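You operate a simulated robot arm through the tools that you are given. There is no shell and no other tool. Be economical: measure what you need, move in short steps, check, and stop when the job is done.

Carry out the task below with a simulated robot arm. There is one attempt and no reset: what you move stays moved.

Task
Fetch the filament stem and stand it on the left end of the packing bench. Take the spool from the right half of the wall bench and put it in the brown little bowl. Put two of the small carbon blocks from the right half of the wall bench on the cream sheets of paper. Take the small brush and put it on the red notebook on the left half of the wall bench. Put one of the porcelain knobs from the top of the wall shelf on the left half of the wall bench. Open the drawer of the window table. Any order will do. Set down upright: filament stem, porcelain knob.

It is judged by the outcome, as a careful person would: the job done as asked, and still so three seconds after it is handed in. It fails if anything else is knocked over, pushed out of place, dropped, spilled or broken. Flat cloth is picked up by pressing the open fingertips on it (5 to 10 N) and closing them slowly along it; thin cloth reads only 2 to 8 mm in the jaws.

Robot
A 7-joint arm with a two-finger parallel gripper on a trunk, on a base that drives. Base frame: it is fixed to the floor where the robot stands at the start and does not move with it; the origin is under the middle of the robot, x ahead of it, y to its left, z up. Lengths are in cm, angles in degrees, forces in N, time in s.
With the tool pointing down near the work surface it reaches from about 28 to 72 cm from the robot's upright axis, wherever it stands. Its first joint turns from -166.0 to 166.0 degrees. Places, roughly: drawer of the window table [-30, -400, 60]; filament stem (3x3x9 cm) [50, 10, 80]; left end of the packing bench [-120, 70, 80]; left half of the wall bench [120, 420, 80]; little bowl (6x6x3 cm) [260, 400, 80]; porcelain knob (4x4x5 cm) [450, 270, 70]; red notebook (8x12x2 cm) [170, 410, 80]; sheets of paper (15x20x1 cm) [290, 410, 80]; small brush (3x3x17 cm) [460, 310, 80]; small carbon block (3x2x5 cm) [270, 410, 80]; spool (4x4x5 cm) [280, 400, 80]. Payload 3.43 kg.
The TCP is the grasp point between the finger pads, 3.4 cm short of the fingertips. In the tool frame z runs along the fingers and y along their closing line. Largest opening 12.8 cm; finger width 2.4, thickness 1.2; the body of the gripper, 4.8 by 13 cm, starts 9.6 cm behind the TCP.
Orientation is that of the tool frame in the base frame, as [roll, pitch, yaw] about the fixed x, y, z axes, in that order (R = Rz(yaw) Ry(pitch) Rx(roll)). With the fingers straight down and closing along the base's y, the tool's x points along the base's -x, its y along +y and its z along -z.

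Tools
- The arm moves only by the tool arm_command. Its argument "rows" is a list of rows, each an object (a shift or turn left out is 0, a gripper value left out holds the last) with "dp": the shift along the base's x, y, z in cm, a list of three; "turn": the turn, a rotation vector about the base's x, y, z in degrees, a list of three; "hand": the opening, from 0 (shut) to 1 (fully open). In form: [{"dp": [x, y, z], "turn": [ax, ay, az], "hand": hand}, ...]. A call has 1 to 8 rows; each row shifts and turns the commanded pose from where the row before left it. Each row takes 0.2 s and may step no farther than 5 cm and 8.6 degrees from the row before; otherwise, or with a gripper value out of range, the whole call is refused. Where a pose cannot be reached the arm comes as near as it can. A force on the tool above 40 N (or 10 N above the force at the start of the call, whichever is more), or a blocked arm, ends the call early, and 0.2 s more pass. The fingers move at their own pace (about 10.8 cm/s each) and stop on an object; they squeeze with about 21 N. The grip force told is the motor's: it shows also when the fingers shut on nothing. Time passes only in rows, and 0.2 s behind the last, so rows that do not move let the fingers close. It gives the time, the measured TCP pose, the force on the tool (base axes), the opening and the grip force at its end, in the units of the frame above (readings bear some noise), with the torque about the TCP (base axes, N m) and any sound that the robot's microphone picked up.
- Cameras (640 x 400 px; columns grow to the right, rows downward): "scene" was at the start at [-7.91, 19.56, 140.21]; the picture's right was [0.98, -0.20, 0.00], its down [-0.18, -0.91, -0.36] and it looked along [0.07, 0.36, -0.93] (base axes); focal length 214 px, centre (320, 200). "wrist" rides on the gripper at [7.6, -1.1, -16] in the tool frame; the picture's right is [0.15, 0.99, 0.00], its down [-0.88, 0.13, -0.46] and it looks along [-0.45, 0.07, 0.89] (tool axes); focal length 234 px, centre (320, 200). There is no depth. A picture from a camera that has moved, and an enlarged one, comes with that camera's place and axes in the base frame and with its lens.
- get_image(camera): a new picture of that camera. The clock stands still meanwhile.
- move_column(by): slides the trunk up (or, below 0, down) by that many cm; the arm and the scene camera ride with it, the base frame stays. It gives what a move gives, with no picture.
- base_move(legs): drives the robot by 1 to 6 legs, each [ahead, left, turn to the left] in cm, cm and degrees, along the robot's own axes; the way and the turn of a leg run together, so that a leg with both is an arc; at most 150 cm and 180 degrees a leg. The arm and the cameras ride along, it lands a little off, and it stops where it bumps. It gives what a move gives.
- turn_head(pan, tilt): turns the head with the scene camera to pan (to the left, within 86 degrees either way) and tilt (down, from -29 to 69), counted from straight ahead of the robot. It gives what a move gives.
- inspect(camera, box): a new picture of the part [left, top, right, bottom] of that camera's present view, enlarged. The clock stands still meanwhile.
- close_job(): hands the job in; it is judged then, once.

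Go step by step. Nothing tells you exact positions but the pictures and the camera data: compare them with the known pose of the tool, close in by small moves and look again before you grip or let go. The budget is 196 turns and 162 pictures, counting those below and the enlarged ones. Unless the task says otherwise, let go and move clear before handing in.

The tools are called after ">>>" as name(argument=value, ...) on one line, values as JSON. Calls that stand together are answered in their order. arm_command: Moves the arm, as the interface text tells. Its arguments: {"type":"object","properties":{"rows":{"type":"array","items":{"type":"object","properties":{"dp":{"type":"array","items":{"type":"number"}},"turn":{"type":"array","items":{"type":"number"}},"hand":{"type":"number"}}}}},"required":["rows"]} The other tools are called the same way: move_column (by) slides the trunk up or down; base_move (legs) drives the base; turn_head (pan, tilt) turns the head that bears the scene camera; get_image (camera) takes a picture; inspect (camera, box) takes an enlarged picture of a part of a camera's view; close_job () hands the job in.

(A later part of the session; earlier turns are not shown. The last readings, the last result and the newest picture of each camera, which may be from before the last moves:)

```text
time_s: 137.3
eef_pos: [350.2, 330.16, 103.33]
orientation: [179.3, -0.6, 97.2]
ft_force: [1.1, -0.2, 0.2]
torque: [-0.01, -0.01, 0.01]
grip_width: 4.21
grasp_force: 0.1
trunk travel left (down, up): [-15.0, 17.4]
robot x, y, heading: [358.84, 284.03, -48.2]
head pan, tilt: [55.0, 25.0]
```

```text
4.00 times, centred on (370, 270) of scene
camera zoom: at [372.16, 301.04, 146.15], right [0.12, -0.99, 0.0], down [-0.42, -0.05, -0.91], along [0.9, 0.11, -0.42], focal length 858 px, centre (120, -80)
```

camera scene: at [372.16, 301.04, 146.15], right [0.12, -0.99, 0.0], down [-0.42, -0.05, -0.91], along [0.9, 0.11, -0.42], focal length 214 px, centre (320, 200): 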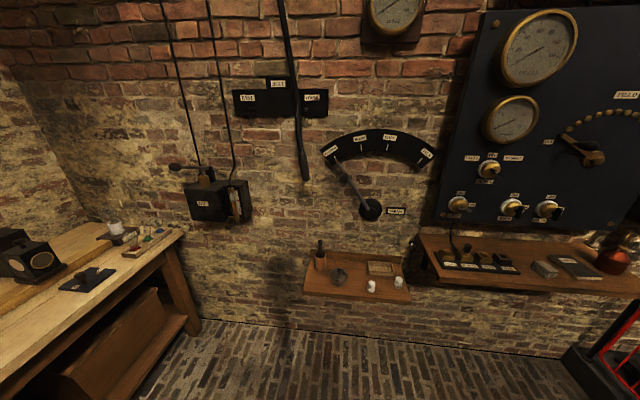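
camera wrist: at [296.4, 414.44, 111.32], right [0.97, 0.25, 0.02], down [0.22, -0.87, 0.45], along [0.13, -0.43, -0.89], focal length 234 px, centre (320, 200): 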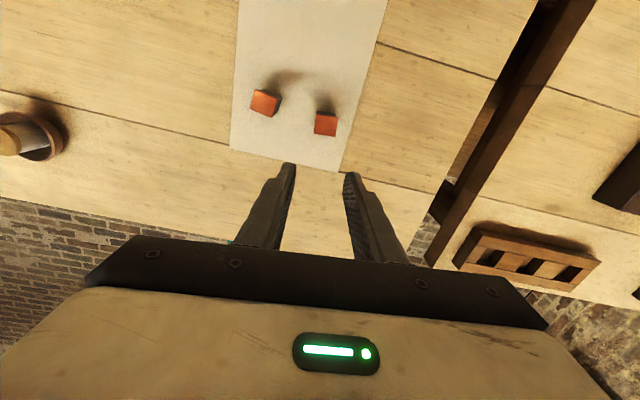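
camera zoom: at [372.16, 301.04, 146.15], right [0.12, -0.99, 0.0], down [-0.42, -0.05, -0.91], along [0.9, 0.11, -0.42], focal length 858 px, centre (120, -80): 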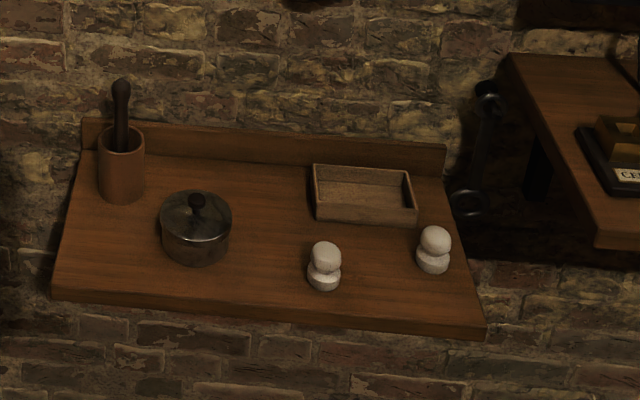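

The shelf (front edge x≈438, top z≈69) holds the brush in a cup at about (454, 311), a pot, a tray and two knobs at about (443, 287) and (447, 275). The brush must be laid flat, so I want to grip it with tilted fingers; I test the tilt in free space first.

>>> arm_command(rows=[{"dp": [-0.8, 4.5, 0]}, {"dp": [-0.8, 4.5, 0]}, {"dp": [-0.6, 3.5, 0]}, {"turn": [8, 1.5, 0]}, {"turn": [8, 1.5, 0]}, {"turn": [8, 1.5, 0]}, {"turn": [8, 1.5, 0]}, {"turn": [8, 1.5, 0]}])

>>> arm_command(rows=[{"turn": [8, 1.5, 0]}, {"turn": [8, 1.5, 0]}, {"turn": [8, 1.5, 0]}, {"turn": [8, 1.5, 0]}])

```text
time_s: 139.1
eef_pos: [348.01, 342.67, 103.2]
orientation: [-177.9, -41.3, 96.1]
ft_force: [0.3, 0.4, -0.5]
torque: [-0.06, 0.01, -0.04]
grip_width: 4.22
grasp_force: 0.0
trunk travel left (down, up): [-15.0, 17.4]
robot x, y, heading: [358.54, 284.14, -48.4]
head pan, tilt: [55.0, 25.0]
```

```text
time_s: 140.1
eef_pos: [348.06, 342.55, 103.23]
orientation: [-169.6, -73.7, 89.0]
ft_force: [0.5, 0.0, 0.6]
torque: [-0.04, 0.04, 0.01]
grip_width: 4.24
grasp_force: 0.0
trunk travel left (down, up): [-15.0, 17.4]
robot x, y, heading: [358.55, 284.0, -48.6]
head pan, tilt: [55.0, 25.0]
```

The arm tilts freely to 74°. I turn the robot so that the wall lies at that angle and move opposite the brush cup.

>>> base_move(legs=[[0, 0, -100], [-22.6, -17.8, 0]])

>>> get_image(camera="wrist")

>>> turn_head(pan=86, tilt=40)

>>> get_image(camera="scene")

```text
time_s: 146.8
eef_pos: [429.11, 307.5, 103.29]
orientation: [-169.3, -73.6, -13.7]
ft_force: [-0.1, 0.5, -0.4]
torque: [-0.03, 0.0, -0.01]
grip_width: 4.24
grasp_force: 0.1
trunk travel left (down, up): [-15.0, 17.4]
robot x, y, heading: [369.59, 309.58, -150.3]
head pan, tilt: [55.0, 25.0]
```

```text
93 pictures are left
camera wrist: at [415.81, 308.7, 115.01], right [-0.02, -1.0, 0.09], down [-0.69, -0.05, -0.72], along [0.73, -0.07, -0.68], focal length 234 px, centre (320, 200)
```

wrist: 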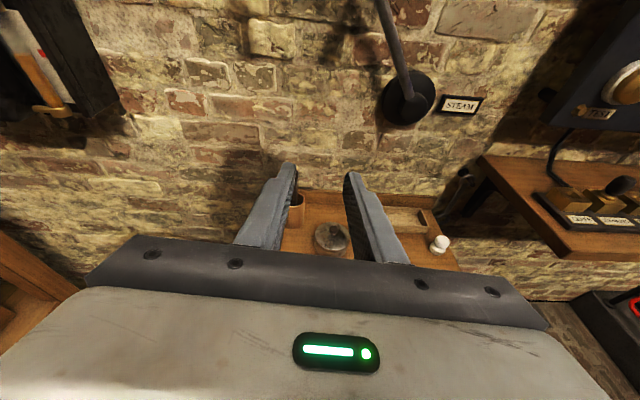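

```text
time_s: 147.8
eef_pos: [429.22, 307.5, 103.32]
orientation: [-169.2, -73.5, -13.7]
ft_force: [-0.4, -0.7, -0.7]
torque: [0.0, -0.01, 0.01]
grip_width: 4.23
grasp_force: 0.2
trunk travel left (down, up): [-15.0, 17.4]
robot x, y, heading: [369.67, 309.7, -150.6]
head pan, tilt: [85.9, 40.0]
```

```text
92 pictures are left
camera scene: at [387.74, 294.3, 143.82], right [-0.9, -0.43, 0.0], down [-0.28, 0.58, -0.77], along [0.33, -0.69, -0.64], focal length 214 px, centre (320, 200)
```

scene: 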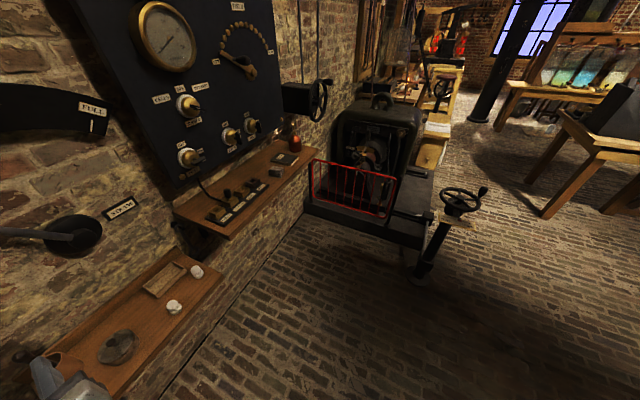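

The wrist camera sees the cup left of centre. I level the tool, shift 3.5 cm left, open wider and lower to look at the brush.

>>> arm_command(rows=[{"dp": [0, 2, -2], "turn": [-3, 0, 2.5], "hand": 0.55}, {"dp": [0, 1.5, -4]}, {"dp": [0, 0, -4]}, {"dp": [0, 0, -2]}, {"dp": [0, 0, 0]}])

>>> get_image(camera="wrist")

```text
time_s: 149.0
eef_pos: [429.74, 311.07, 98.9]
orientation: [-179.9, -72.3, -0.9]
ft_force: [-0.1, -0.6, 0.0]
torque: [-0.02, 0.02, -0.01]
grip_width: 7.07
grasp_force: 0.0
out of reach, approached as far as the arm can: row 2, 3, 4
trunk travel left (down, up): [-15.0, 17.4]
robot x, y, heading: [369.41, 310.01, -150.3]
head pan, tilt: [85.9, 40.0]
```

```text
91 pictures are left
camera wrist: at [416.71, 312.38, 111.01], right [0.03, -0.99, 0.14], down [-0.7, -0.12, -0.7], along [0.71, -0.08, -0.7], focal length 234 px, centre (320, 200)
```

wrist: 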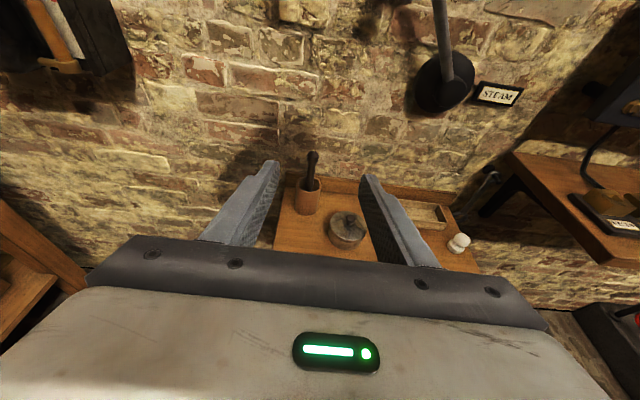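

The arm is at its lower limit in this tilt, so I lower the trunk. The brush handle reads (453.6, 311.1), rising from z≈79 to 86.

>>> move_column(by=-14)

>>> get_image(camera="wrist")

```text
time_s: 150.7
eef_pos: [429.78, 310.95, 84.97]
orientation: [179.9, -72.3, -0.9]
ft_force: [0.0, 0.3, 0.3]
torque: [-0.01, -0.04, 0.02]
grip_width: 7.01
grasp_force: 0.0
trunk travel left (down, up): [-1.0, 31.4]
robot x, y, heading: [369.57, 309.41, -150.6]
head pan, tilt: [85.9, 40.0]
```

```text
90 pictures are left
camera wrist: at [416.71, 312.38, 97.03], right [0.03, -0.99, 0.14], down [-0.7, -0.12, -0.7], along [0.71, -0.08, -0.7], focal length 234 px, centre (320, 200)
```

wrist: 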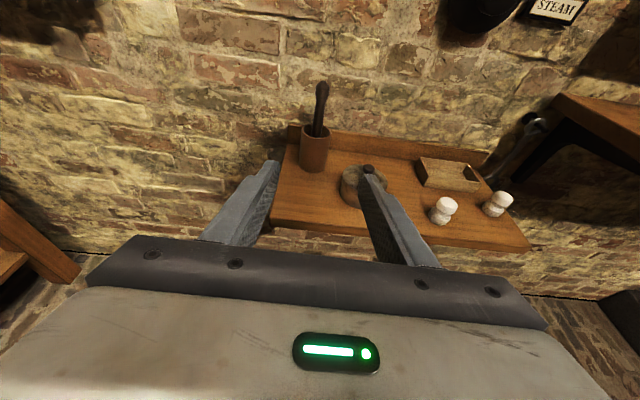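

>>> arm_command(rows=[{"dp": [-3, 0.3, -1]}, {"dp": [0, 0, -1.3]}, {"dp": [0, 0, 0]}])

```text
time_s: 151.4
eef_pos: [426.81, 311.54, 84.86]
orientation: [180.0, -71.8, -1.0]
ft_force: [0.3, -0.4, 0.1]
torque: [0.01, 0.02, -0.02]
grip_width: 7.05
grasp_force: 0.1
out of reach, approached as far as the arm can: row 1, 2
trunk travel left (down, up): [-1.0, 31.4]
robot x, y, heading: [369.31, 309.42, -150.3]
head pan, tilt: [85.9, 40.0]
```

I reduce the tilt by 8° and go lower.

>>> arm_command(rows=[{"turn": [0, 8, 0]}, {"dp": [0, 0, -1]}, {"dp": [0, 0, -1]}, {"dp": [0, 0, 0]}])

>>> move_column(by=-1)

```text
time_s: 152.4
eef_pos: [426.82, 311.38, 82.75]
orientation: [179.8, -64.4, -0.6]
ft_force: [-0.2, 0.8, -1.0]
torque: [0.0, -0.02, -0.01]
grip_width: 7.04
grasp_force: 0.0
trunk travel left (down, up): [-1.0, 31.4]
robot x, y, heading: [368.96, 309.43, -150.5]
head pan, tilt: [85.9, 40.0]
```

```text
time_s: 153.0
eef_pos: [426.93, 311.43, 81.88]
orientation: [179.7, -64.3, -0.7]
ft_force: [1.0, 0.4, -0.4]
torque: [-0.02, -0.03, 0.04]
grip_width: 7.04
grasp_force: 0.0
trunk travel left (down, up): [0.0, 32.4]
robot x, y, heading: [369.5, 309.94, -150.6]
head pan, tilt: [85.9, 40.0]
```

>>> arm_command(rows=[{"dp": [0, -0.1, 1.3]}, {"dp": [0, 0, 0]}])

>>> base_move(legs=[[-14.8, 8.4, 0]])

>>> get_image(camera="wrist")

```text
time_s: 153.6
eef_pos: [426.84, 311.24, 83.03]
orientation: [179.7, -64.3, -0.6]
ft_force: [0.1, -0.6, -1.0]
torque: [0.0, 0.0, 0.02]
grip_width: 7.02
grasp_force: 0.1
trunk travel left (down, up): [0.0, 32.4]
robot x, y, heading: [369.57, 309.88, -150.5]
head pan, tilt: [85.9, 40.0]
```

```text
time_s: 155.1
eef_pos: [443.93, 311.25, 83.09]
orientation: [179.7, -64.3, -0.6]
ft_force: [-1.1, -0.3, 1.1]
torque: [-0.01, 0.0, 0.0]
grip_width: 7.03
grasp_force: 0.1
trunk travel left (down, up): [0.0, 32.4]
robot x, y, heading: [386.0, 309.52, -150.2]
head pan, tilt: [85.9, 40.0]
```

```text
89 pictures are left
camera wrist: at [432.7, 312.59, 96.8], right [0.05, -0.99, 0.13], down [-0.79, -0.12, -0.6], along [0.61, -0.08, -0.79], focal length 234 px, centre (320, 200)
```

wrist: 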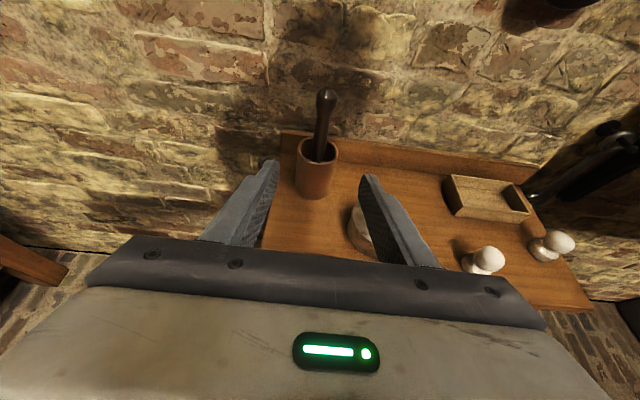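

Triangulating several views, the handle is at x≈458, y≈310.9, top z≈84, cup rim z≈75. I lower slightly and approach with the base.

>>> arm_command(rows=[{"dp": [0, -0.3, -1.3]}, {"dp": [0, 0, 0]}])

>>> base_move(legs=[[-8, 4.5, 0]])

>>> get_image(camera="wrist")

```text
time_s: 155.7
eef_pos: [444.05, 311.21, 81.94]
orientation: [179.8, -64.3, -0.7]
ft_force: [-0.1, -0.4, -0.6]
torque: [-0.01, 0.02, -0.02]
grip_width: 7.02
grasp_force: 0.0
trunk travel left (down, up): [0.0, 32.4]
robot x, y, heading: [386.12, 309.48, -150.4]
head pan, tilt: [85.9, 40.0]
```

```text
time_s: 156.8
eef_pos: [453.32, 311.27, 81.88]
orientation: [179.8, -64.3, -0.5]
ft_force: [-0.4, 0.0, 0.0]
torque: [0.01, 0.0, 0.01]
grip_width: 7.01
grasp_force: 0.1
trunk travel left (down, up): [0.0, 32.4]
robot x, y, heading: [395.9, 309.79, -150.6]
head pan, tilt: [85.9, 40.0]
```

```text
88 pictures are left
camera wrist: at [441.98, 312.54, 95.59], right [0.05, -0.99, 0.13], down [-0.79, -0.12, -0.6], along [0.61, -0.08, -0.79], focal length 234 px, centre (320, 200)
```

wrist: 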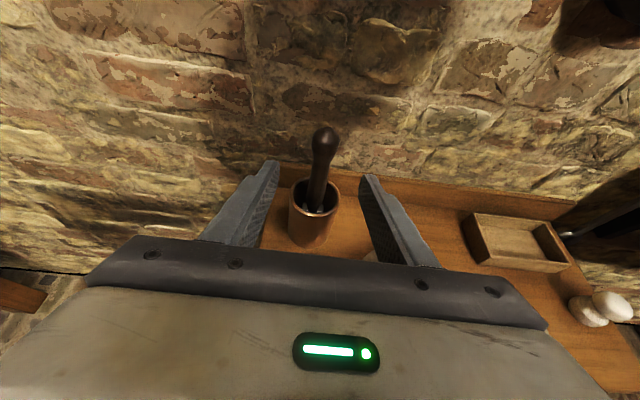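

The brush handle is confirmed at x≈457.5. I extend 2 cm and close.

>>> arm_command(rows=[{"dp": [1.0, -0.1, -0.3]}, {"dp": [1.0, 0, -0.2]}, {"hand": 0.35}, {"hand": 0.2}, {"hand": 0.1}, {"hand": 0.05}, {"hand": 0.05}])

>>> get_image(camera="wrist")

```text
time_s: 158.4
eef_pos: [455.14, 311.23, 81.29]
orientation: [179.7, -64.3, -0.6]
ft_force: [-0.2, -0.1, 0.5]
torque: [0.02, -0.01, 0.03]
grip_width: 0.64
grasp_force: 0.1
trunk travel left (down, up): [0.0, 32.4]
robot x, y, heading: [395.89, 309.67, -150.5]
head pan, tilt: [85.9, 40.0]
```

```text
87 pictures are left
camera wrist: at [443.89, 312.54, 95.05], right [0.05, -0.99, 0.13], down [-0.79, -0.12, -0.6], along [0.61, -0.08, -0.79], focal length 234 px, centre (320, 200)
```

wrist: 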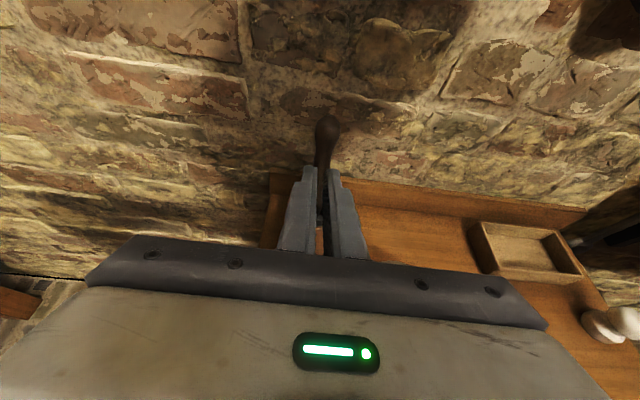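

The fingers shut without force; the handle seems just beyond the tips. I zoom in.

>>> inspect(camera="wrist", box=[260, 100, 400, 200])

```text
4.00 times, centred on (330, 150) of wrist
camera zoom: at [443.89, 312.54, 95.05], right [0.05, -0.99, 0.13], down [-0.79, -0.12, -0.6], along [0.61, -0.08, -0.79], focal length 937 px, centre (280, 400)
```

zoom: 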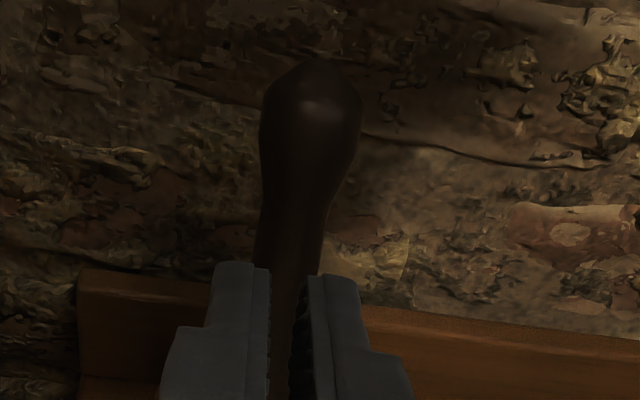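

It is just ahead of the tips. I reopen, advance 1.8 cm and close again.

>>> arm_command(rows=[{"hand": 0.2}, {"hand": 0.3}, {"dp": [0.9, -0.3, 0]}, {"dp": [0.9, 0, 0]}, {"hand": 0.2}, {"hand": 0.1}, {"hand": 0.03}, {"hand": 0.03}])

>>> inspect(camera="wrist", box=[260, 100, 400, 200])

```text
time_s: 160.2
eef_pos: [457.06, 310.78, 81.35]
orientation: [179.7, -64.3, -0.5]
ft_force: [0.1, -1.0, -0.2]
torque: [0.0, 0.02, 0.01]
grip_width: 0.38
grasp_force: 0.1
trunk travel left (down, up): [0.0, 32.4]
robot x, y, heading: [395.61, 309.28, -150.4]
head pan, tilt: [85.9, 40.0]
```

```text
4.00 times, centred on (330, 150) of wrist
camera zoom: at [445.8, 312.15, 95.06], right [0.05, -0.99, 0.13], down [-0.79, -0.12, -0.6], along [0.61, -0.08, -0.79], focal length 937 px, centre (280, 400)
```

zoom: 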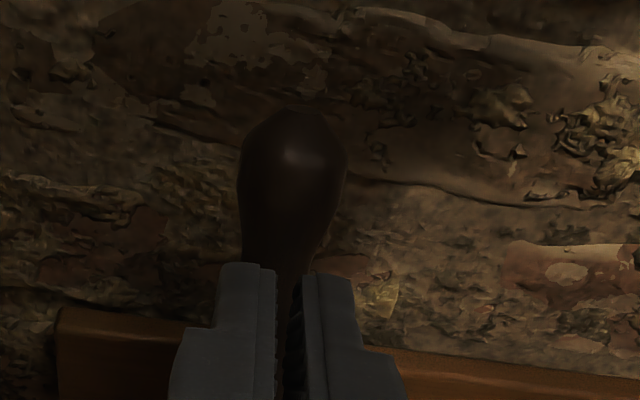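

The handle leaned back when the tips shut. There is still room to the wall, so I open and advance a further 2.8 cm so the handle is well inside the pads.

>>> arm_command(rows=[{"hand": 0.2}, {"hand": 0.35}, {"dp": [1, 0.3, 0]}, {"dp": [1, 0, 0]}, {"dp": [0.8, 0, 0]}, {"dp": [0, 0, 0]}])

>>> get_image(camera="wrist")

```text
time_s: 161.6
eef_pos: [459.73, 311.37, 81.2]
orientation: [179.8, -64.2, -0.5]
ft_force: [0.1, -0.2, 0.4]
torque: [-0.02, 0.0, 0.02]
grip_width: 4.5
grasp_force: 0.1
trunk travel left (down, up): [0.0, 32.4]
robot x, y, heading: [396.09, 309.51, -150.1]
head pan, tilt: [85.9, 40.0]
```

```text
84 pictures are left
camera wrist: at [448.62, 312.53, 94.96], right [0.05, -0.99, 0.13], down [-0.79, -0.12, -0.6], along [0.61, -0.08, -0.79], focal length 234 px, centre (320, 200)
```

wrist: 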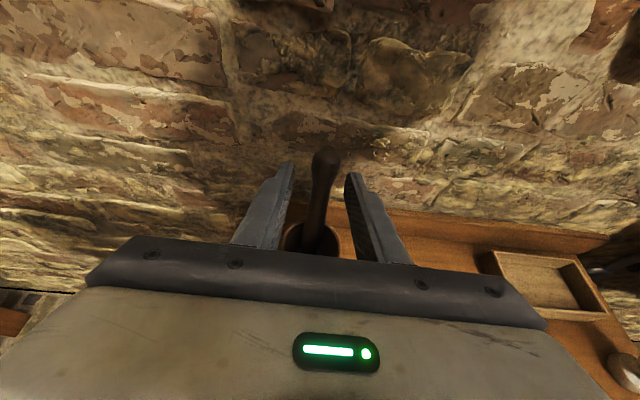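

The handle now lies clearly between the pads. I close.

>>> arm_command(rows=[{"hand": 0.2}, {"hand": 0.1}, {"hand": 0.05}, {"hand": 0.0}, {"hand": 0.0}])

>>> inspect(camera="wrist", box=[260, 120, 400, 260])

```text
time_s: 162.8
eef_pos: [459.79, 311.34, 81.15]
orientation: [179.7, -64.2, -0.5]
ft_force: [0.1, -0.4, 0.5]
torque: [0.0, -0.01, -0.01]
grip_width: 2.32
grasp_force: 21.1
trunk travel left (down, up): [0.0, 32.4]
robot x, y, heading: [395.84, 309.46, -150.4]
head pan, tilt: [85.9, 40.0]
```

```text
2.86 times, centred on (330, 190) of wrist
camera zoom: at [448.61, 312.53, 94.96], right [0.05, -0.99, 0.13], down [-0.79, -0.12, -0.6], along [0.61, -0.08, -0.79], focal length 669 px, centre (291, 229)
```

zoom: 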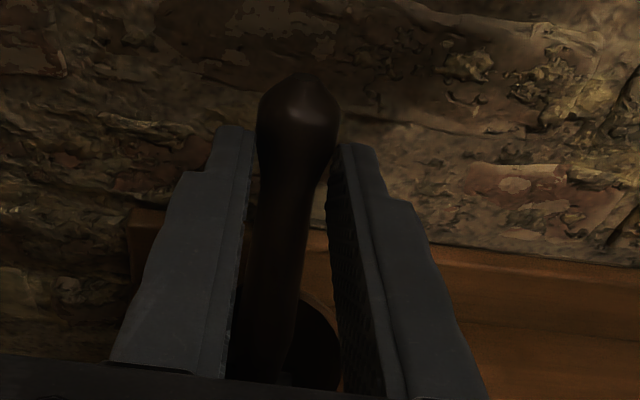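

Firmly held (2.3 cm, 21 N). I lift with the trunk to draw the brush out of the cup.

>>> move_column(by=6)

>>> move_column(by=6.5)

>>> get_image(camera="wrist")

>>> get_image(camera="scene")

```text
time_s: 163.8
eef_pos: [459.79, 311.25, 87.26]
orientation: [179.8, -64.3, -0.5]
ft_force: [-0.1, 1.0, 0.0]
torque: [0.03, 0.01, 0.01]
grip_width: 2.34
grasp_force: 20.8
trunk travel left (down, up): [-6.0, 26.4]
robot x, y, heading: [395.54, 309.69, -150.5]
head pan, tilt: [85.9, 40.0]
```

```text
time_s: 164.9
eef_pos: [459.82, 311.31, 93.72]
orientation: [179.6, -64.2, -0.4]
ft_force: [0.5, 0.4, 0.3]
torque: [-0.02, 0.04, 0.01]
grip_width: 2.35
grasp_force: 21.5
trunk travel left (down, up): [-12.5, 19.9]
robot x, y, heading: [395.55, 309.91, -150.2]
head pan, tilt: [85.9, 40.0]
```

```text
82 pictures are left
camera wrist: at [448.62, 312.54, 107.44], right [0.05, -0.99, 0.13], down [-0.79, -0.12, -0.6], along [0.61, -0.08, -0.79], focal length 234 px, centre (320, 200)
```

wrist: 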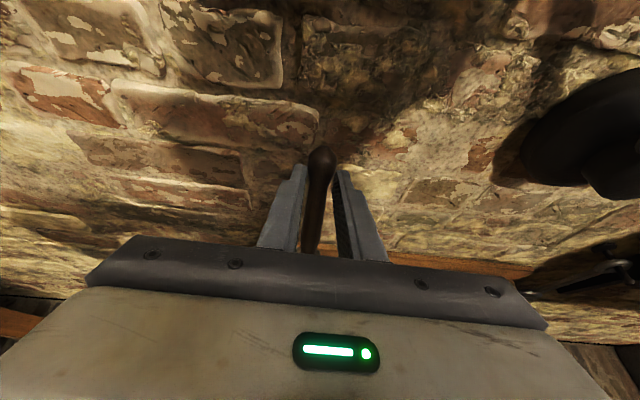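

```text
81 pictures are left
camera scene: at [414.08, 294.37, 141.31], right [-0.9, -0.43, 0.0], down [-0.28, 0.58, -0.77], along [0.33, -0.69, -0.64], focal length 214 px, centre (320, 200)
```

scene: 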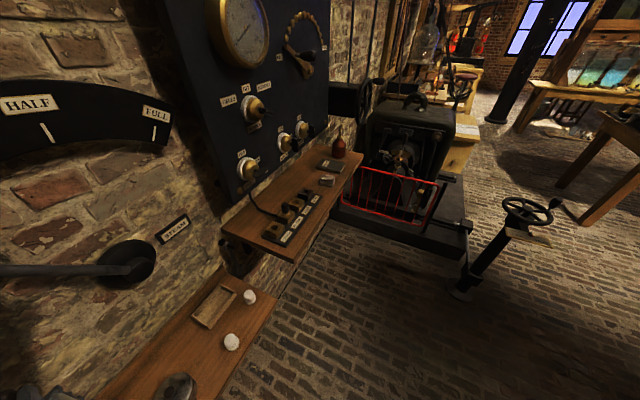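

The brush rose with the hand. I lift 3 cm more for clearance and back away from the wall.

>>> move_column(by=3)

>>> base_move(legs=[[39, -22, 0]])

>>> get_image(camera="wrist")

>>> get_image(camera="scene")

```text
time_s: 165.6
eef_pos: [459.99, 311.29, 96.7]
orientation: [179.8, -64.4, -0.5]
ft_force: [0.3, -0.3, 0.0]
torque: [-0.02, -0.02, -0.01]
grip_width: 2.36
grasp_force: 21.1
trunk travel left (down, up): [-15.5, 16.9]
robot x, y, heading: [395.52, 309.66, -150.5]
head pan, tilt: [85.9, 40.0]
```

```text
time_s: 168.3
eef_pos: [415.56, 310.85, 96.69]
orientation: [179.8, -64.3, -0.6]
ft_force: [-0.5, -0.2, -0.4]
torque: [0.01, 0.01, 0.02]
grip_width: 2.35
grasp_force: 21.1
trunk travel left (down, up): [-15.5, 16.9]
robot x, y, heading: [351.3, 309.33, -150.3]
head pan, tilt: [85.9, 40.0]
```

```text
80 pictures are left
camera wrist: at [404.27, 312.03, 110.45], right [0.05, -0.99, 0.13], down [-0.79, -0.12, -0.6], along [0.61, -0.08, -0.79], focal length 234 px, centre (320, 200)
```

wrist: 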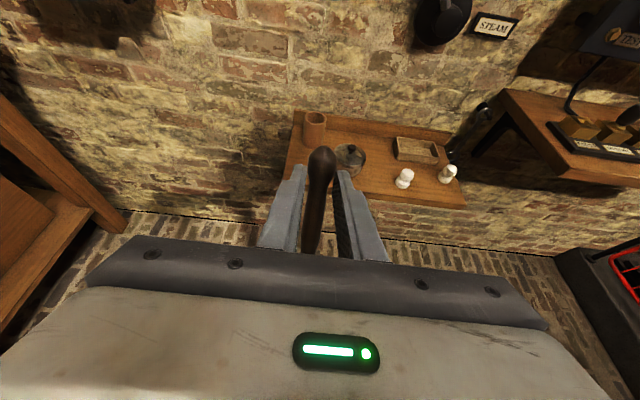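

```text
79 pictures are left
camera scene: at [369.72, 293.88, 144.32], right [-0.9, -0.43, 0.0], down [-0.28, 0.58, -0.77], along [0.33, -0.69, -0.64], focal length 214 px, centre (320, 200)
```

scene: 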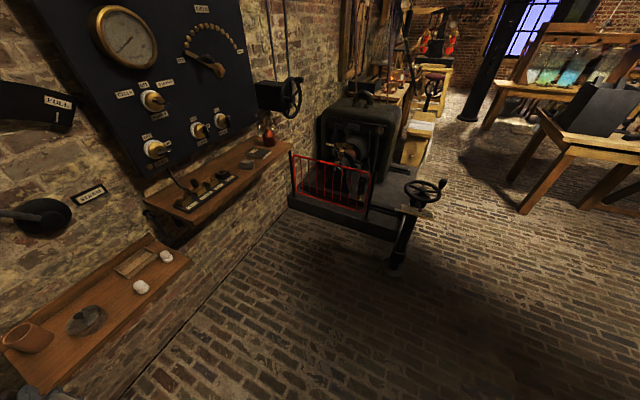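

Brush in hand, all else on the shelf undisturbed. I now untilt the tool so that the brush swings toward horizontal, pulling in a little.

>>> arm_command(rows=[{"dp": [-1.5, 0, 0.5], "turn": [0, 8, 0]}, {"dp": [-1.5, 0, 0.5], "turn": [0, 8, 0]}, {"dp": [-1.5, 0, 0.5], "turn": [0, 8, 0]}, {"dp": [-1.5, 0, 0.5], "turn": [0, 8, 0]}, {"dp": [-1.5, 0, 0.5], "turn": [0, 8, 0]}, {"dp": [-1.5, 0, 0.5], "turn": [0, 8, 0]}, {"dp": [-1.5, 0, 0.5], "turn": [0, 8, 0]}, {"dp": [-1.5, 0, 0.5], "turn": [0, 8, 0]}])

>>> get_image(camera="wrist")

>>> turn_head(pan=86, tilt=55)

>>> get_image(camera="scene")

```text
time_s: 170.1
eef_pos: [403.5, 310.8, 100.92]
orientation: [179.2, -0.2, -0.4]
ft_force: [-0.2, 0.0, 0.0]
torque: [0.0, -0.04, -0.01]
grip_width: 2.34
grasp_force: 20.7
trunk travel left (down, up): [-15.5, 16.9]
robot x, y, heading: [351.29, 309.4, -150.3]
head pan, tilt: [85.9, 40.0]
```

```text
78 pictures are left
camera wrist: at [410.91, 312.04, 116.9], right [0.14, -0.99, 0.01], down [-0.88, -0.12, 0.45], along [-0.45, -0.08, -0.89], focal length 234 px, centre (320, 200)
```

wrist: 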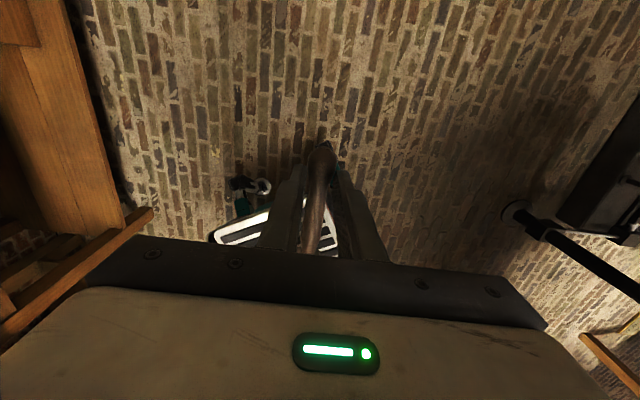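

```text
time_s: 170.9
eef_pos: [403.6, 310.71, 100.91]
orientation: [179.4, -0.4, -0.2]
ft_force: [0.2, 1.5, -0.2]
torque: [0.0, 0.0, -0.04]
grip_width: 2.36
grasp_force: 21.1
trunk travel left (down, up): [-15.5, 16.9]
robot x, y, heading: [351.56, 309.26, -150.4]
head pan, tilt: [85.9, 55.0]
```

```text
77 pictures are left
camera scene: at [369.15, 295.04, 142.26], right [-0.9, -0.43, 0.0], down [-0.35, 0.74, -0.57], along [0.25, -0.52, -0.82], focal length 214 px, centre (320, 200)
```

scene: 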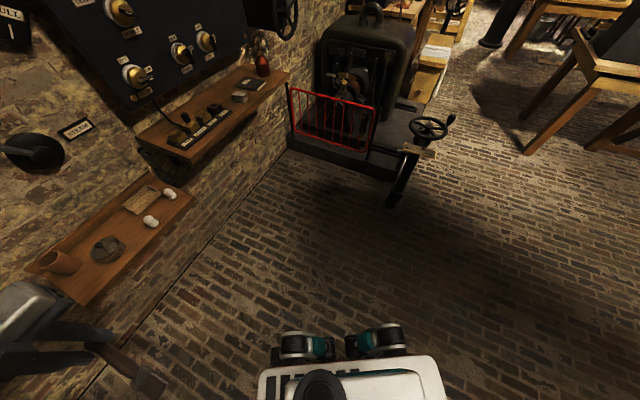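

>>> inspect(camera="scene", box=[0, 270, 200, 400])

>>> inspect(camera="wrist", box=[240, 120, 400, 260])

```text
3.08 times, centred on (100, 335) of scene
camera zoom: at [369.15, 295.04, 142.26], right [-0.9, -0.43, 0.0], down [-0.35, 0.74, -0.57], along [0.25, -0.52, -0.82], focal length 660 px, centre (997, -215)
```

zoom: 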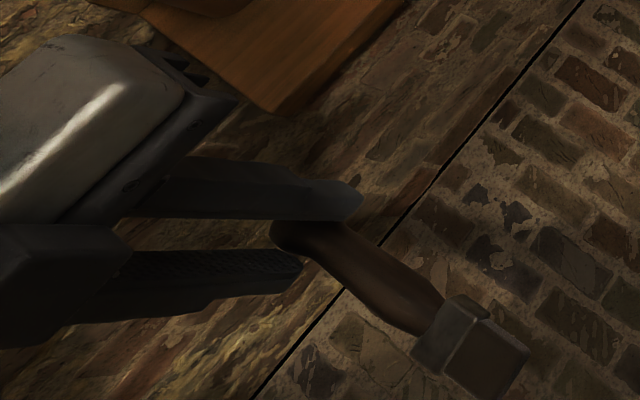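

```text
2.86 times, centred on (320, 190) of wrist
camera zoom: at [410.9, 312.06, 116.91], right [0.14, -0.99, 0.01], down [-0.88, -0.12, 0.45], along [-0.45, -0.08, -0.89], focal length 669 px, centre (320, 229)
```

zoom: 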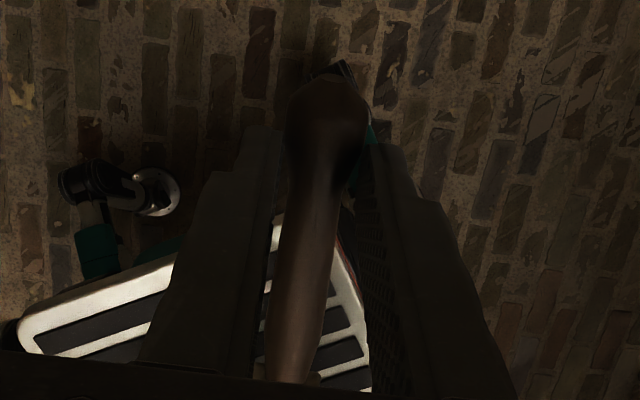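

The brush is nearly horizontal, held by the handle's bulb at the fingertips. I'll lay it crosswise (along x) over the notebook, so I turn the tool −90° about the vertical.

>>> arm_command(rows=[{"turn": [0, 0, -8.5]}, {"turn": [0, 0, -8.5]}, {"turn": [0, 0, -8.5]}, {"turn": [0, 0, -8.5]}, {"turn": [0, 0, -8.5]}, {"turn": [0, 0, -8.5]}, {"turn": [0, 0, -8.5]}, {"turn": [0, 0, -8.5]}])

>>> arm_command(rows=[{"turn": [0, 0, -8.5]}, {"turn": [0, 0, -8.5]}, {"turn": [0, 0, -5]}])

>>> inspect(camera="scene", box=[0, 270, 200, 400])

```text
time_s: 172.7
eef_pos: [403.45, 310.77, 100.67]
orientation: [179.3, -0.2, -34.2]
ft_force: [-0.5, -0.3, 0.3]
torque: [0.0, -0.03, -0.02]
grip_width: 2.36
grasp_force: 21.5
out of reach, approached as far as the arm can: row 5, 6, 7, 8
trunk travel left (down, up): [-15.5, 16.9]
robot x, y, heading: [351.51, 309.47, -150.4]
head pan, tilt: [85.9, 55.0]
```

```text
time_s: 173.5
eef_pos: [403.41, 310.81, 100.7]
orientation: [179.3, -0.3, -34.3]
ft_force: [0.4, 1.0, -0.2]
torque: [0.0, -0.02, 0.01]
grip_width: 2.33
grasp_force: 20.9
out of reach, approached as far as the arm can: row 1, 2, 3
trunk travel left (down, up): [-15.5, 16.9]
robot x, y, heading: [351.11, 309.24, -150.9]
head pan, tilt: [85.9, 55.0]
```

```text
3.08 times, centred on (100, 335) of scene
camera zoom: at [369.15, 295.05, 142.25], right [-0.9, -0.43, 0.0], down [-0.35, 0.74, -0.57], along [0.25, -0.52, -0.82], focal length 660 px, centre (997, -215)
```

zoom: 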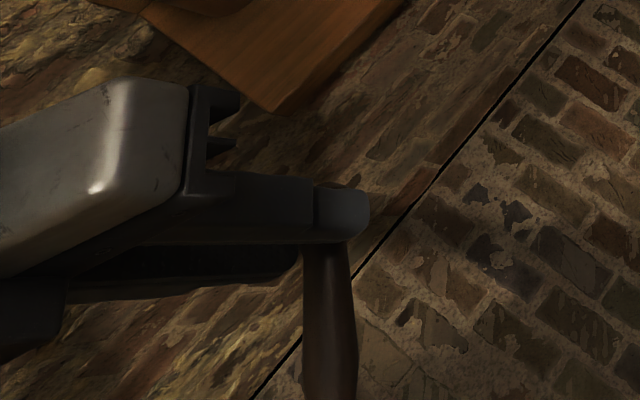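

The wrist stops there; I go the other way (counterclockwise), to bring the bristles round to the other side.

>>> arm_command(rows=[{"turn": [0, 0, 8.5]}, {"turn": [0, 0, 8.5]}, {"turn": [0, 0, 8.5]}, {"turn": [0, 0, 8.5]}, {"turn": [0, 0, 8.5]}, {"turn": [0, 0, 8.5]}, {"turn": [0, 0, 8.5]}, {"turn": [0, 0, 8.5]}])

>>> arm_command(rows=[{"turn": [0, 0, 8.5]}, {"turn": [0, 0, 8.5]}, {"turn": [0, 0, 8.5]}, {"turn": [0, 0, 8.5]}, {"turn": [0, 0, 8.5]}, {"turn": [0, 0, 8.5]}, {"turn": [0, 0, 8.5]}, {"turn": [0, 0, 8.5]}])

```text
time_s: 175.3
eef_pos: [403.5, 310.65, 100.67]
orientation: [179.3, -0.3, 33.9]
ft_force: [-0.3, 0.7, -0.5]
torque: [-0.01, 0.02, 0.03]
grip_width: 2.35
grasp_force: 20.8
trunk travel left (down, up): [-15.5, 16.9]
robot x, y, heading: [351.54, 309.19, -150.6]
head pan, tilt: [85.9, 55.0]
```

```text
time_s: 177.1
eef_pos: [403.56, 310.73, 100.73]
orientation: [179.2, -0.4, 102.0]
ft_force: [1.0, -0.4, -0.7]
torque: [0.04, 0.03, -0.01]
grip_width: 2.35
grasp_force: 21.4
trunk travel left (down, up): [-15.5, 16.9]
robot x, y, heading: [351.24, 309.18, -150.3]
head pan, tilt: [85.9, 55.0]
```

The other way is free. I continue to 180°, so the bristles point outward and the brush can lie along the notebook's length.

>>> arm_command(rows=[{"turn": [0, 0, 8.5]}, {"turn": [0, 0, 8.5]}, {"turn": [0, 0, 8.5]}, {"turn": [0, 0, 8.5]}, {"turn": [0, 0, 8.5]}, {"turn": [0, 0, 8.5]}, {"turn": [0, 0, 8.5]}, {"turn": [0, 0, 8.5]}])

>>> arm_command(rows=[{"turn": [0, 0, 8]}])

>>> get_image(camera="wrist")

```text
time_s: 178.9
eef_pos: [403.57, 310.73, 100.66]
orientation: [179.2, -0.3, 169.9]
ft_force: [-0.2, -0.1, -1.0]
torque: [0.01, 0.02, -0.01]
grip_width: 2.33
grasp_force: 21.0
trunk travel left (down, up): [-15.5, 16.9]
robot x, y, heading: [351.14, 309.33, -150.4]
head pan, tilt: [85.9, 55.0]
```

```text
time_s: 179.3
eef_pos: [403.49, 310.67, 100.73]
orientation: [179.3, -0.4, 177.9]
ft_force: [-0.6, -0.5, 0.2]
torque: [-0.01, 0.03, -0.02]
grip_width: 2.35
grasp_force: 20.6
trunk travel left (down, up): [-15.5, 16.9]
robot x, y, heading: [351.59, 309.1, -150.3]
head pan, tilt: [85.9, 55.0]
```

```text
73 pictures are left
camera wrist: at [395.88, 309.66, 116.68], right [-0.11, 0.99, 0.01], down [0.89, 0.09, 0.45], along [0.45, 0.06, -0.89], focal length 234 px, centre (320, 200)
```

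wrist: 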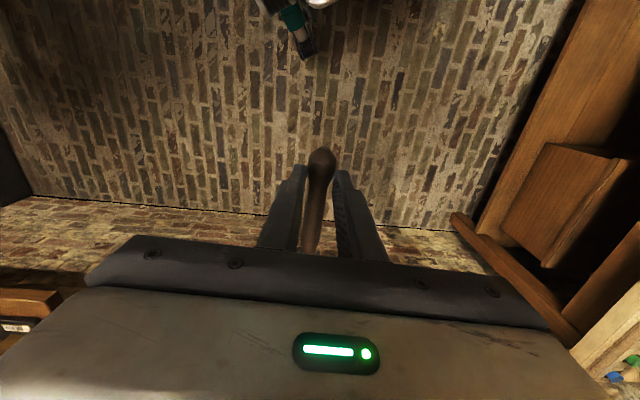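

Good. Now I turn to face the bench and drive along to the notebook.

>>> base_move(legs=[[0, 0, 88], [-41, -77.5, 0], [-41, -77.5, 0]])

>>> turn_head(pan=86, tilt=40)

>>> get_image(camera="scene")

>>> get_image(camera="wrist")

```text
time_s: 198.6
eef_pos: [175.36, 364.34, 100.7]
orientation: [179.3, -0.3, -95.0]
ft_force: [0.0, 0.0, -0.4]
torque: [-0.03, 0.0, 0.0]
grip_width: 2.3
grasp_force: 21.6
trunk travel left (down, up): [-15.5, 16.9]
robot x, y, heading: [173.91, 312.23, -63.2]
head pan, tilt: [85.9, 55.0]
```

```text
time_s: 199.3
eef_pos: [175.3, 364.33, 100.71]
orientation: [179.3, -0.2, -95.0]
ft_force: [1.1, -0.5, -0.6]
torque: [0.01, 0.0, 0.02]
grip_width: 2.31
grasp_force: 20.7
trunk travel left (down, up): [-15.5, 16.9]
robot x, y, heading: [174.3, 312.1, -63.1]
head pan, tilt: [85.9, 40.0]
```

```text
72 pictures are left
camera scene: at [190.59, 329.83, 144.31], right [0.39, -0.92, 0.0], down [-0.59, -0.25, -0.77], along [0.71, 0.3, -0.64], focal length 214 px, centre (320, 200)
```

scene: 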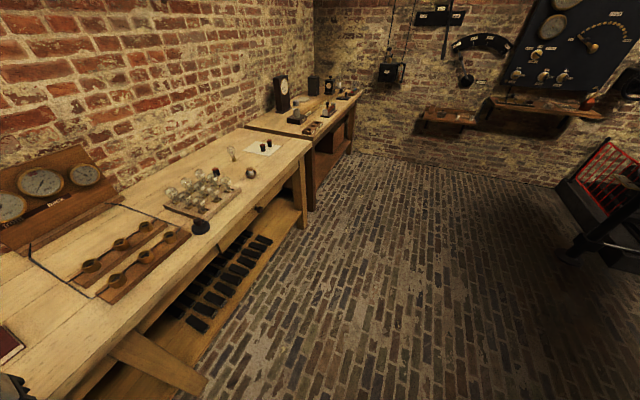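

```text
71 pictures are left
camera wrist: at [175.89, 356.73, 116.68], right [-1.0, -0.06, 0.01], down [-0.05, 0.89, 0.45], along [-0.04, 0.45, -0.89], focal length 234 px, centre (320, 200)
```

wrist: 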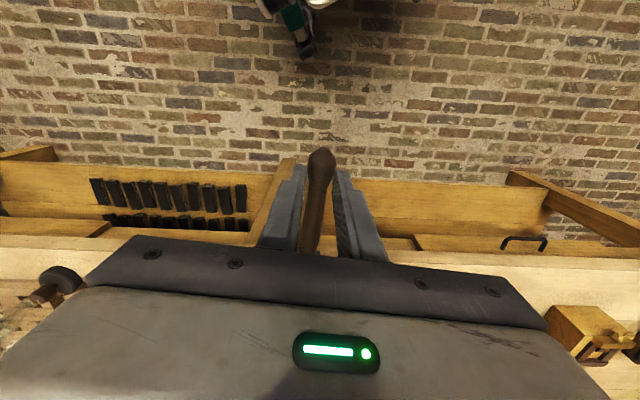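

I bring the robot in towards the bench and tilt the head down to see the notebook.

>>> base_move(legs=[[-26.8, 13.6, 0]])

>>> turn_head(pan=86, tilt=69)

>>> get_image(camera="scene")

>>> get_image(camera="wrist")

```text
time_s: 201.4
eef_pos: [174.84, 394.34, 100.72]
orientation: [179.3, -0.3, -94.7]
ft_force: [0.0, -0.5, -0.8]
torque: [-0.02, 0.03, 0.02]
grip_width: 2.32
grasp_force: 21.3
trunk travel left (down, up): [-15.5, 16.9]
robot x, y, heading: [174.31, 342.45, -63.1]
head pan, tilt: [85.9, 40.0]
```

```text
time_s: 202.3
eef_pos: [174.91, 394.32, 100.7]
orientation: [179.3, -0.2, -94.7]
ft_force: [1.0, 0.1, -0.4]
torque: [-0.02, -0.01, -0.01]
grip_width: 2.34
grasp_force: 21.6
trunk travel left (down, up): [-15.5, 16.9]
robot x, y, heading: [173.84, 341.94, -62.9]
head pan, tilt: [85.9, 68.8]
```

```text
70 pictures are left
camera scene: at [187.63, 358.78, 140.71], right [0.39, -0.92, 0.0], down [-0.86, -0.36, -0.36], along [0.33, 0.14, -0.93], focal length 214 px, centre (320, 200)
```

scene: 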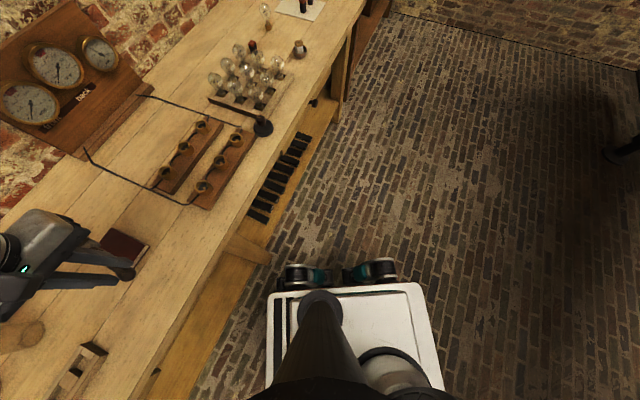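

```text
69 pictures are left
camera wrist: at [175.47, 386.75, 116.69], right [-1.0, -0.06, 0.01], down [-0.05, 0.89, 0.45], along [-0.04, 0.45, -0.89], focal length 234 px, centre (320, 200)
```

wrist: 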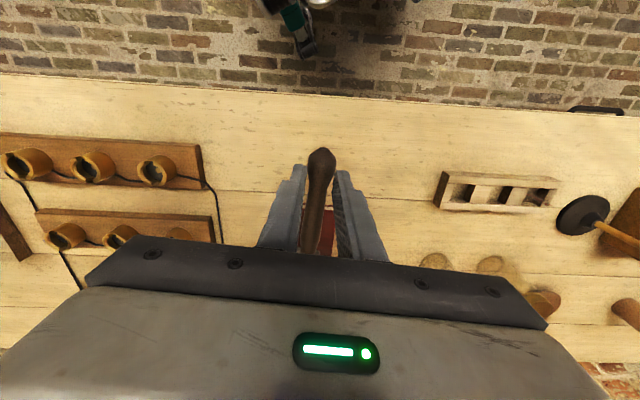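

>>> inspect(camera="scene", box=[0, 180, 200, 320])

```text
2.86 times, centred on (100, 250) of scene
camera zoom: at [187.63, 358.78, 140.71], right [0.39, -0.92, 0.0], down [-0.86, -0.36, -0.36], along [0.33, 0.14, -0.93], focal length 613 px, centre (949, 57)
```

zoom: 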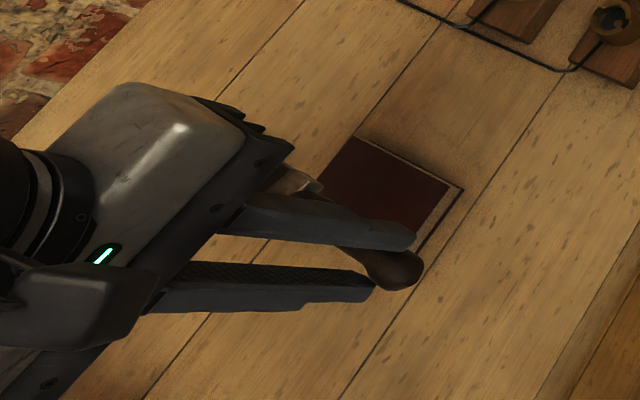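

The notebook spans about x 170–178, y 405–418. The brush droops about 14° outward; I tilt the tool 12° to level it and move so the brush lies along the notebook.

>>> arm_command(rows=[{"dp": [-0.7, 2.5, 0], "turn": [6, 0, 0]}, {"dp": [-0.7, 2.5, 0], "turn": [6, 0, 0]}, {"dp": [0, 2.5, -2]}, {"dp": [0, 1.2, -3]}, {"dp": [0, 0, -4]}, {"dp": [0, 0, 0]}])

>>> inspect(camera="scene", box=[0, 160, 200, 300])

>>> get_image(camera="wrist")

```text
time_s: 203.7
eef_pos: [173.54, 403.27, 91.86]
orientation: [178.2, 11.6, -94.8]
ft_force: [-0.3, -0.6, -1.5]
torque: [-0.01, 0.03, -0.03]
grip_width: 2.29
grasp_force: 21.0
trunk travel left (down, up): [-15.5, 16.9]
robot x, y, heading: [174.05, 342.13, -62.7]
head pan, tilt: [85.9, 68.8]
```

```text
2.86 times, centred on (100, 230) of scene
camera zoom: at [187.63, 358.79, 140.71], right [0.39, -0.92, 0.0], down [-0.86, -0.36, -0.36], along [0.33, 0.14, -0.93], focal length 613 px, centre (949, 114)
```

zoom: 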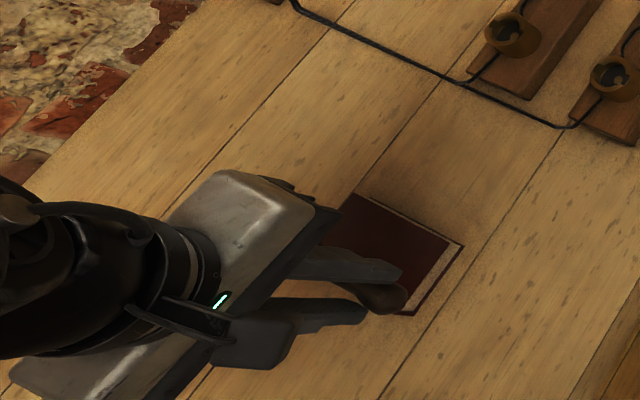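

```text
66 pictures are left
camera wrist: at [174.15, 392.42, 105.97], right [-1.0, -0.07, 0.0], down [-0.05, 0.78, 0.63], along [-0.04, 0.63, -0.78], focal length 234 px, centre (320, 200)
```

wrist: 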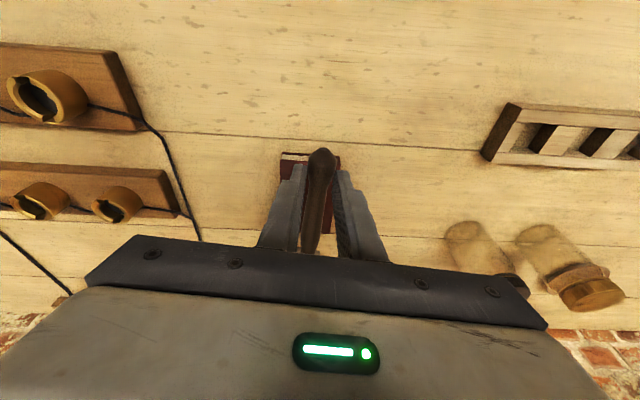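

Well lined up over the notebook. I lower to contact.

>>> arm_command(rows=[{"dp": [0.2, 0.4, -3]}, {"dp": [0, 0, -1]}, {"dp": [0, 0, -0.5]}, {"dp": [0, 0, -0.5]}, {"dp": [0, 0, -0.4]}, {"dp": [0, 0, 0]}])

>>> inspect(camera="scene", box=[60, 160, 200, 260])

```text
time_s: 205.1
eef_pos: [173.7, 403.56, 86.35]
orientation: [178.3, 11.7, -94.8]
ft_force: [0.2, 0.4, -0.3]
torque: [-0.06, -0.01, 0.04]
grip_width: 2.31
grasp_force: 20.6
trunk travel left (down, up): [-15.5, 16.9]
robot x, y, heading: [174.29, 342.3, -62.8]
head pan, tilt: [85.9, 68.8]
```

```text
4.00 times, centred on (130, 210) of scene
camera zoom: at [187.63, 358.78, 140.71], right [0.39, -0.92, 0.0], down [-0.86, -0.36, -0.36], along [0.33, 0.14, -0.93], focal length 858 px, centre (1080, 160)
```

zoom: 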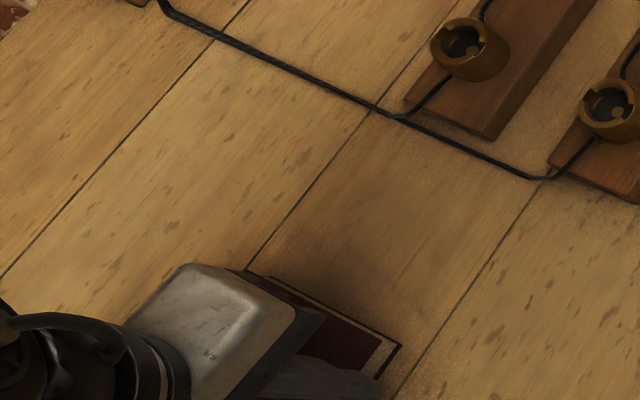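

>>> arm_command(rows=[{"dp": [0, 0, -0.3]}, {"dp": [0, 0, -0.3]}, {"dp": [0, 0, -0.3]}, {"dp": [0, 0, -0.2]}, {"dp": [0, 0, 0]}])

>>> inspect(camera="wrist", box=[220, 110, 420, 260])

```text
time_s: 206.3
eef_pos: [173.62, 403.43, 85.45]
orientation: [178.3, 11.8, -94.8]
ft_force: [0.6, 1.6, 14.7]
torque: [0.43, -0.03, 0.0]
grip_width: 2.35
grasp_force: 21.0
trunk travel left (down, up): [-15.5, 16.9]
robot x, y, heading: [174.22, 341.79, -62.9]
head pan, tilt: [85.9, 68.8]
```

```text
2.67 times, centred on (320, 185) of wrist
camera zoom: at [174.26, 392.67, 99.36], right [-1.0, -0.07, 0.0], down [-0.05, 0.78, 0.63], along [-0.04, 0.63, -0.78], focal length 624 px, centre (320, 240)
```

zoom: 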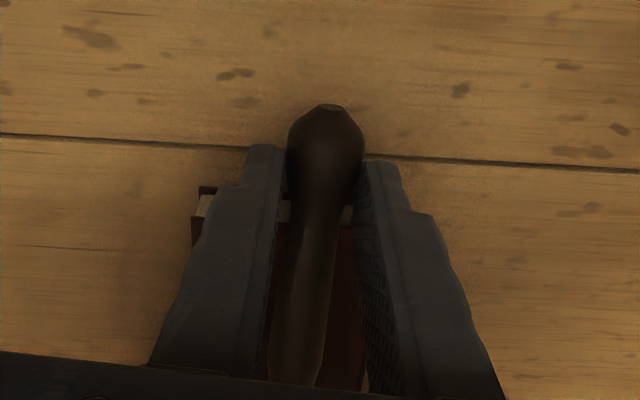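

Contact near the notebook's front edge with the brush almost level. I ease and open slowly.

>>> arm_command(rows=[{"dp": [0, 0, 0.15]}, {"hand": 0.2}, {"hand": 0.25}, {"hand": 0.3}, {"hand": 0.35}])

>>> inspect(camera="wrist", box=[220, 110, 420, 260])

```text
time_s: 207.5
eef_pos: [173.58, 403.38, 85.32]
orientation: [178.2, 11.6, -94.8]
ft_force: [0.1, -0.3, -1.1]
torque: [-0.02, 0.0, 0.02]
grip_width: 4.51
grasp_force: 0.1
trunk travel left (down, up): [-15.5, 16.9]
robot x, y, heading: [174.06, 342.54, -62.9]
head pan, tilt: [85.9, 68.8]
```

```text
2.67 times, centred on (320, 185) of wrist
camera zoom: at [174.2, 392.67, 99.39], right [-1.0, -0.07, 0.0], down [-0.05, 0.78, 0.63], along [-0.04, 0.63, -0.78], focal length 624 px, centre (320, 240)
```

zoom: 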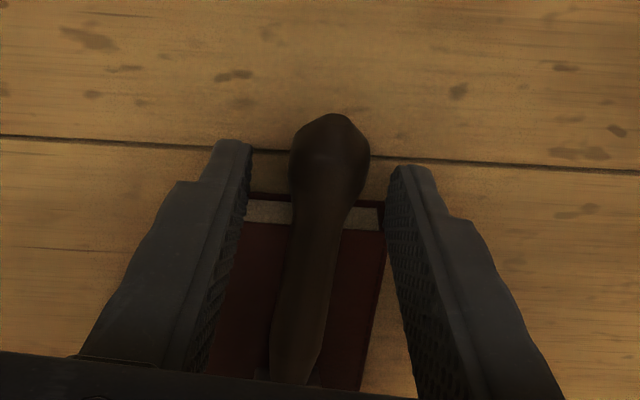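

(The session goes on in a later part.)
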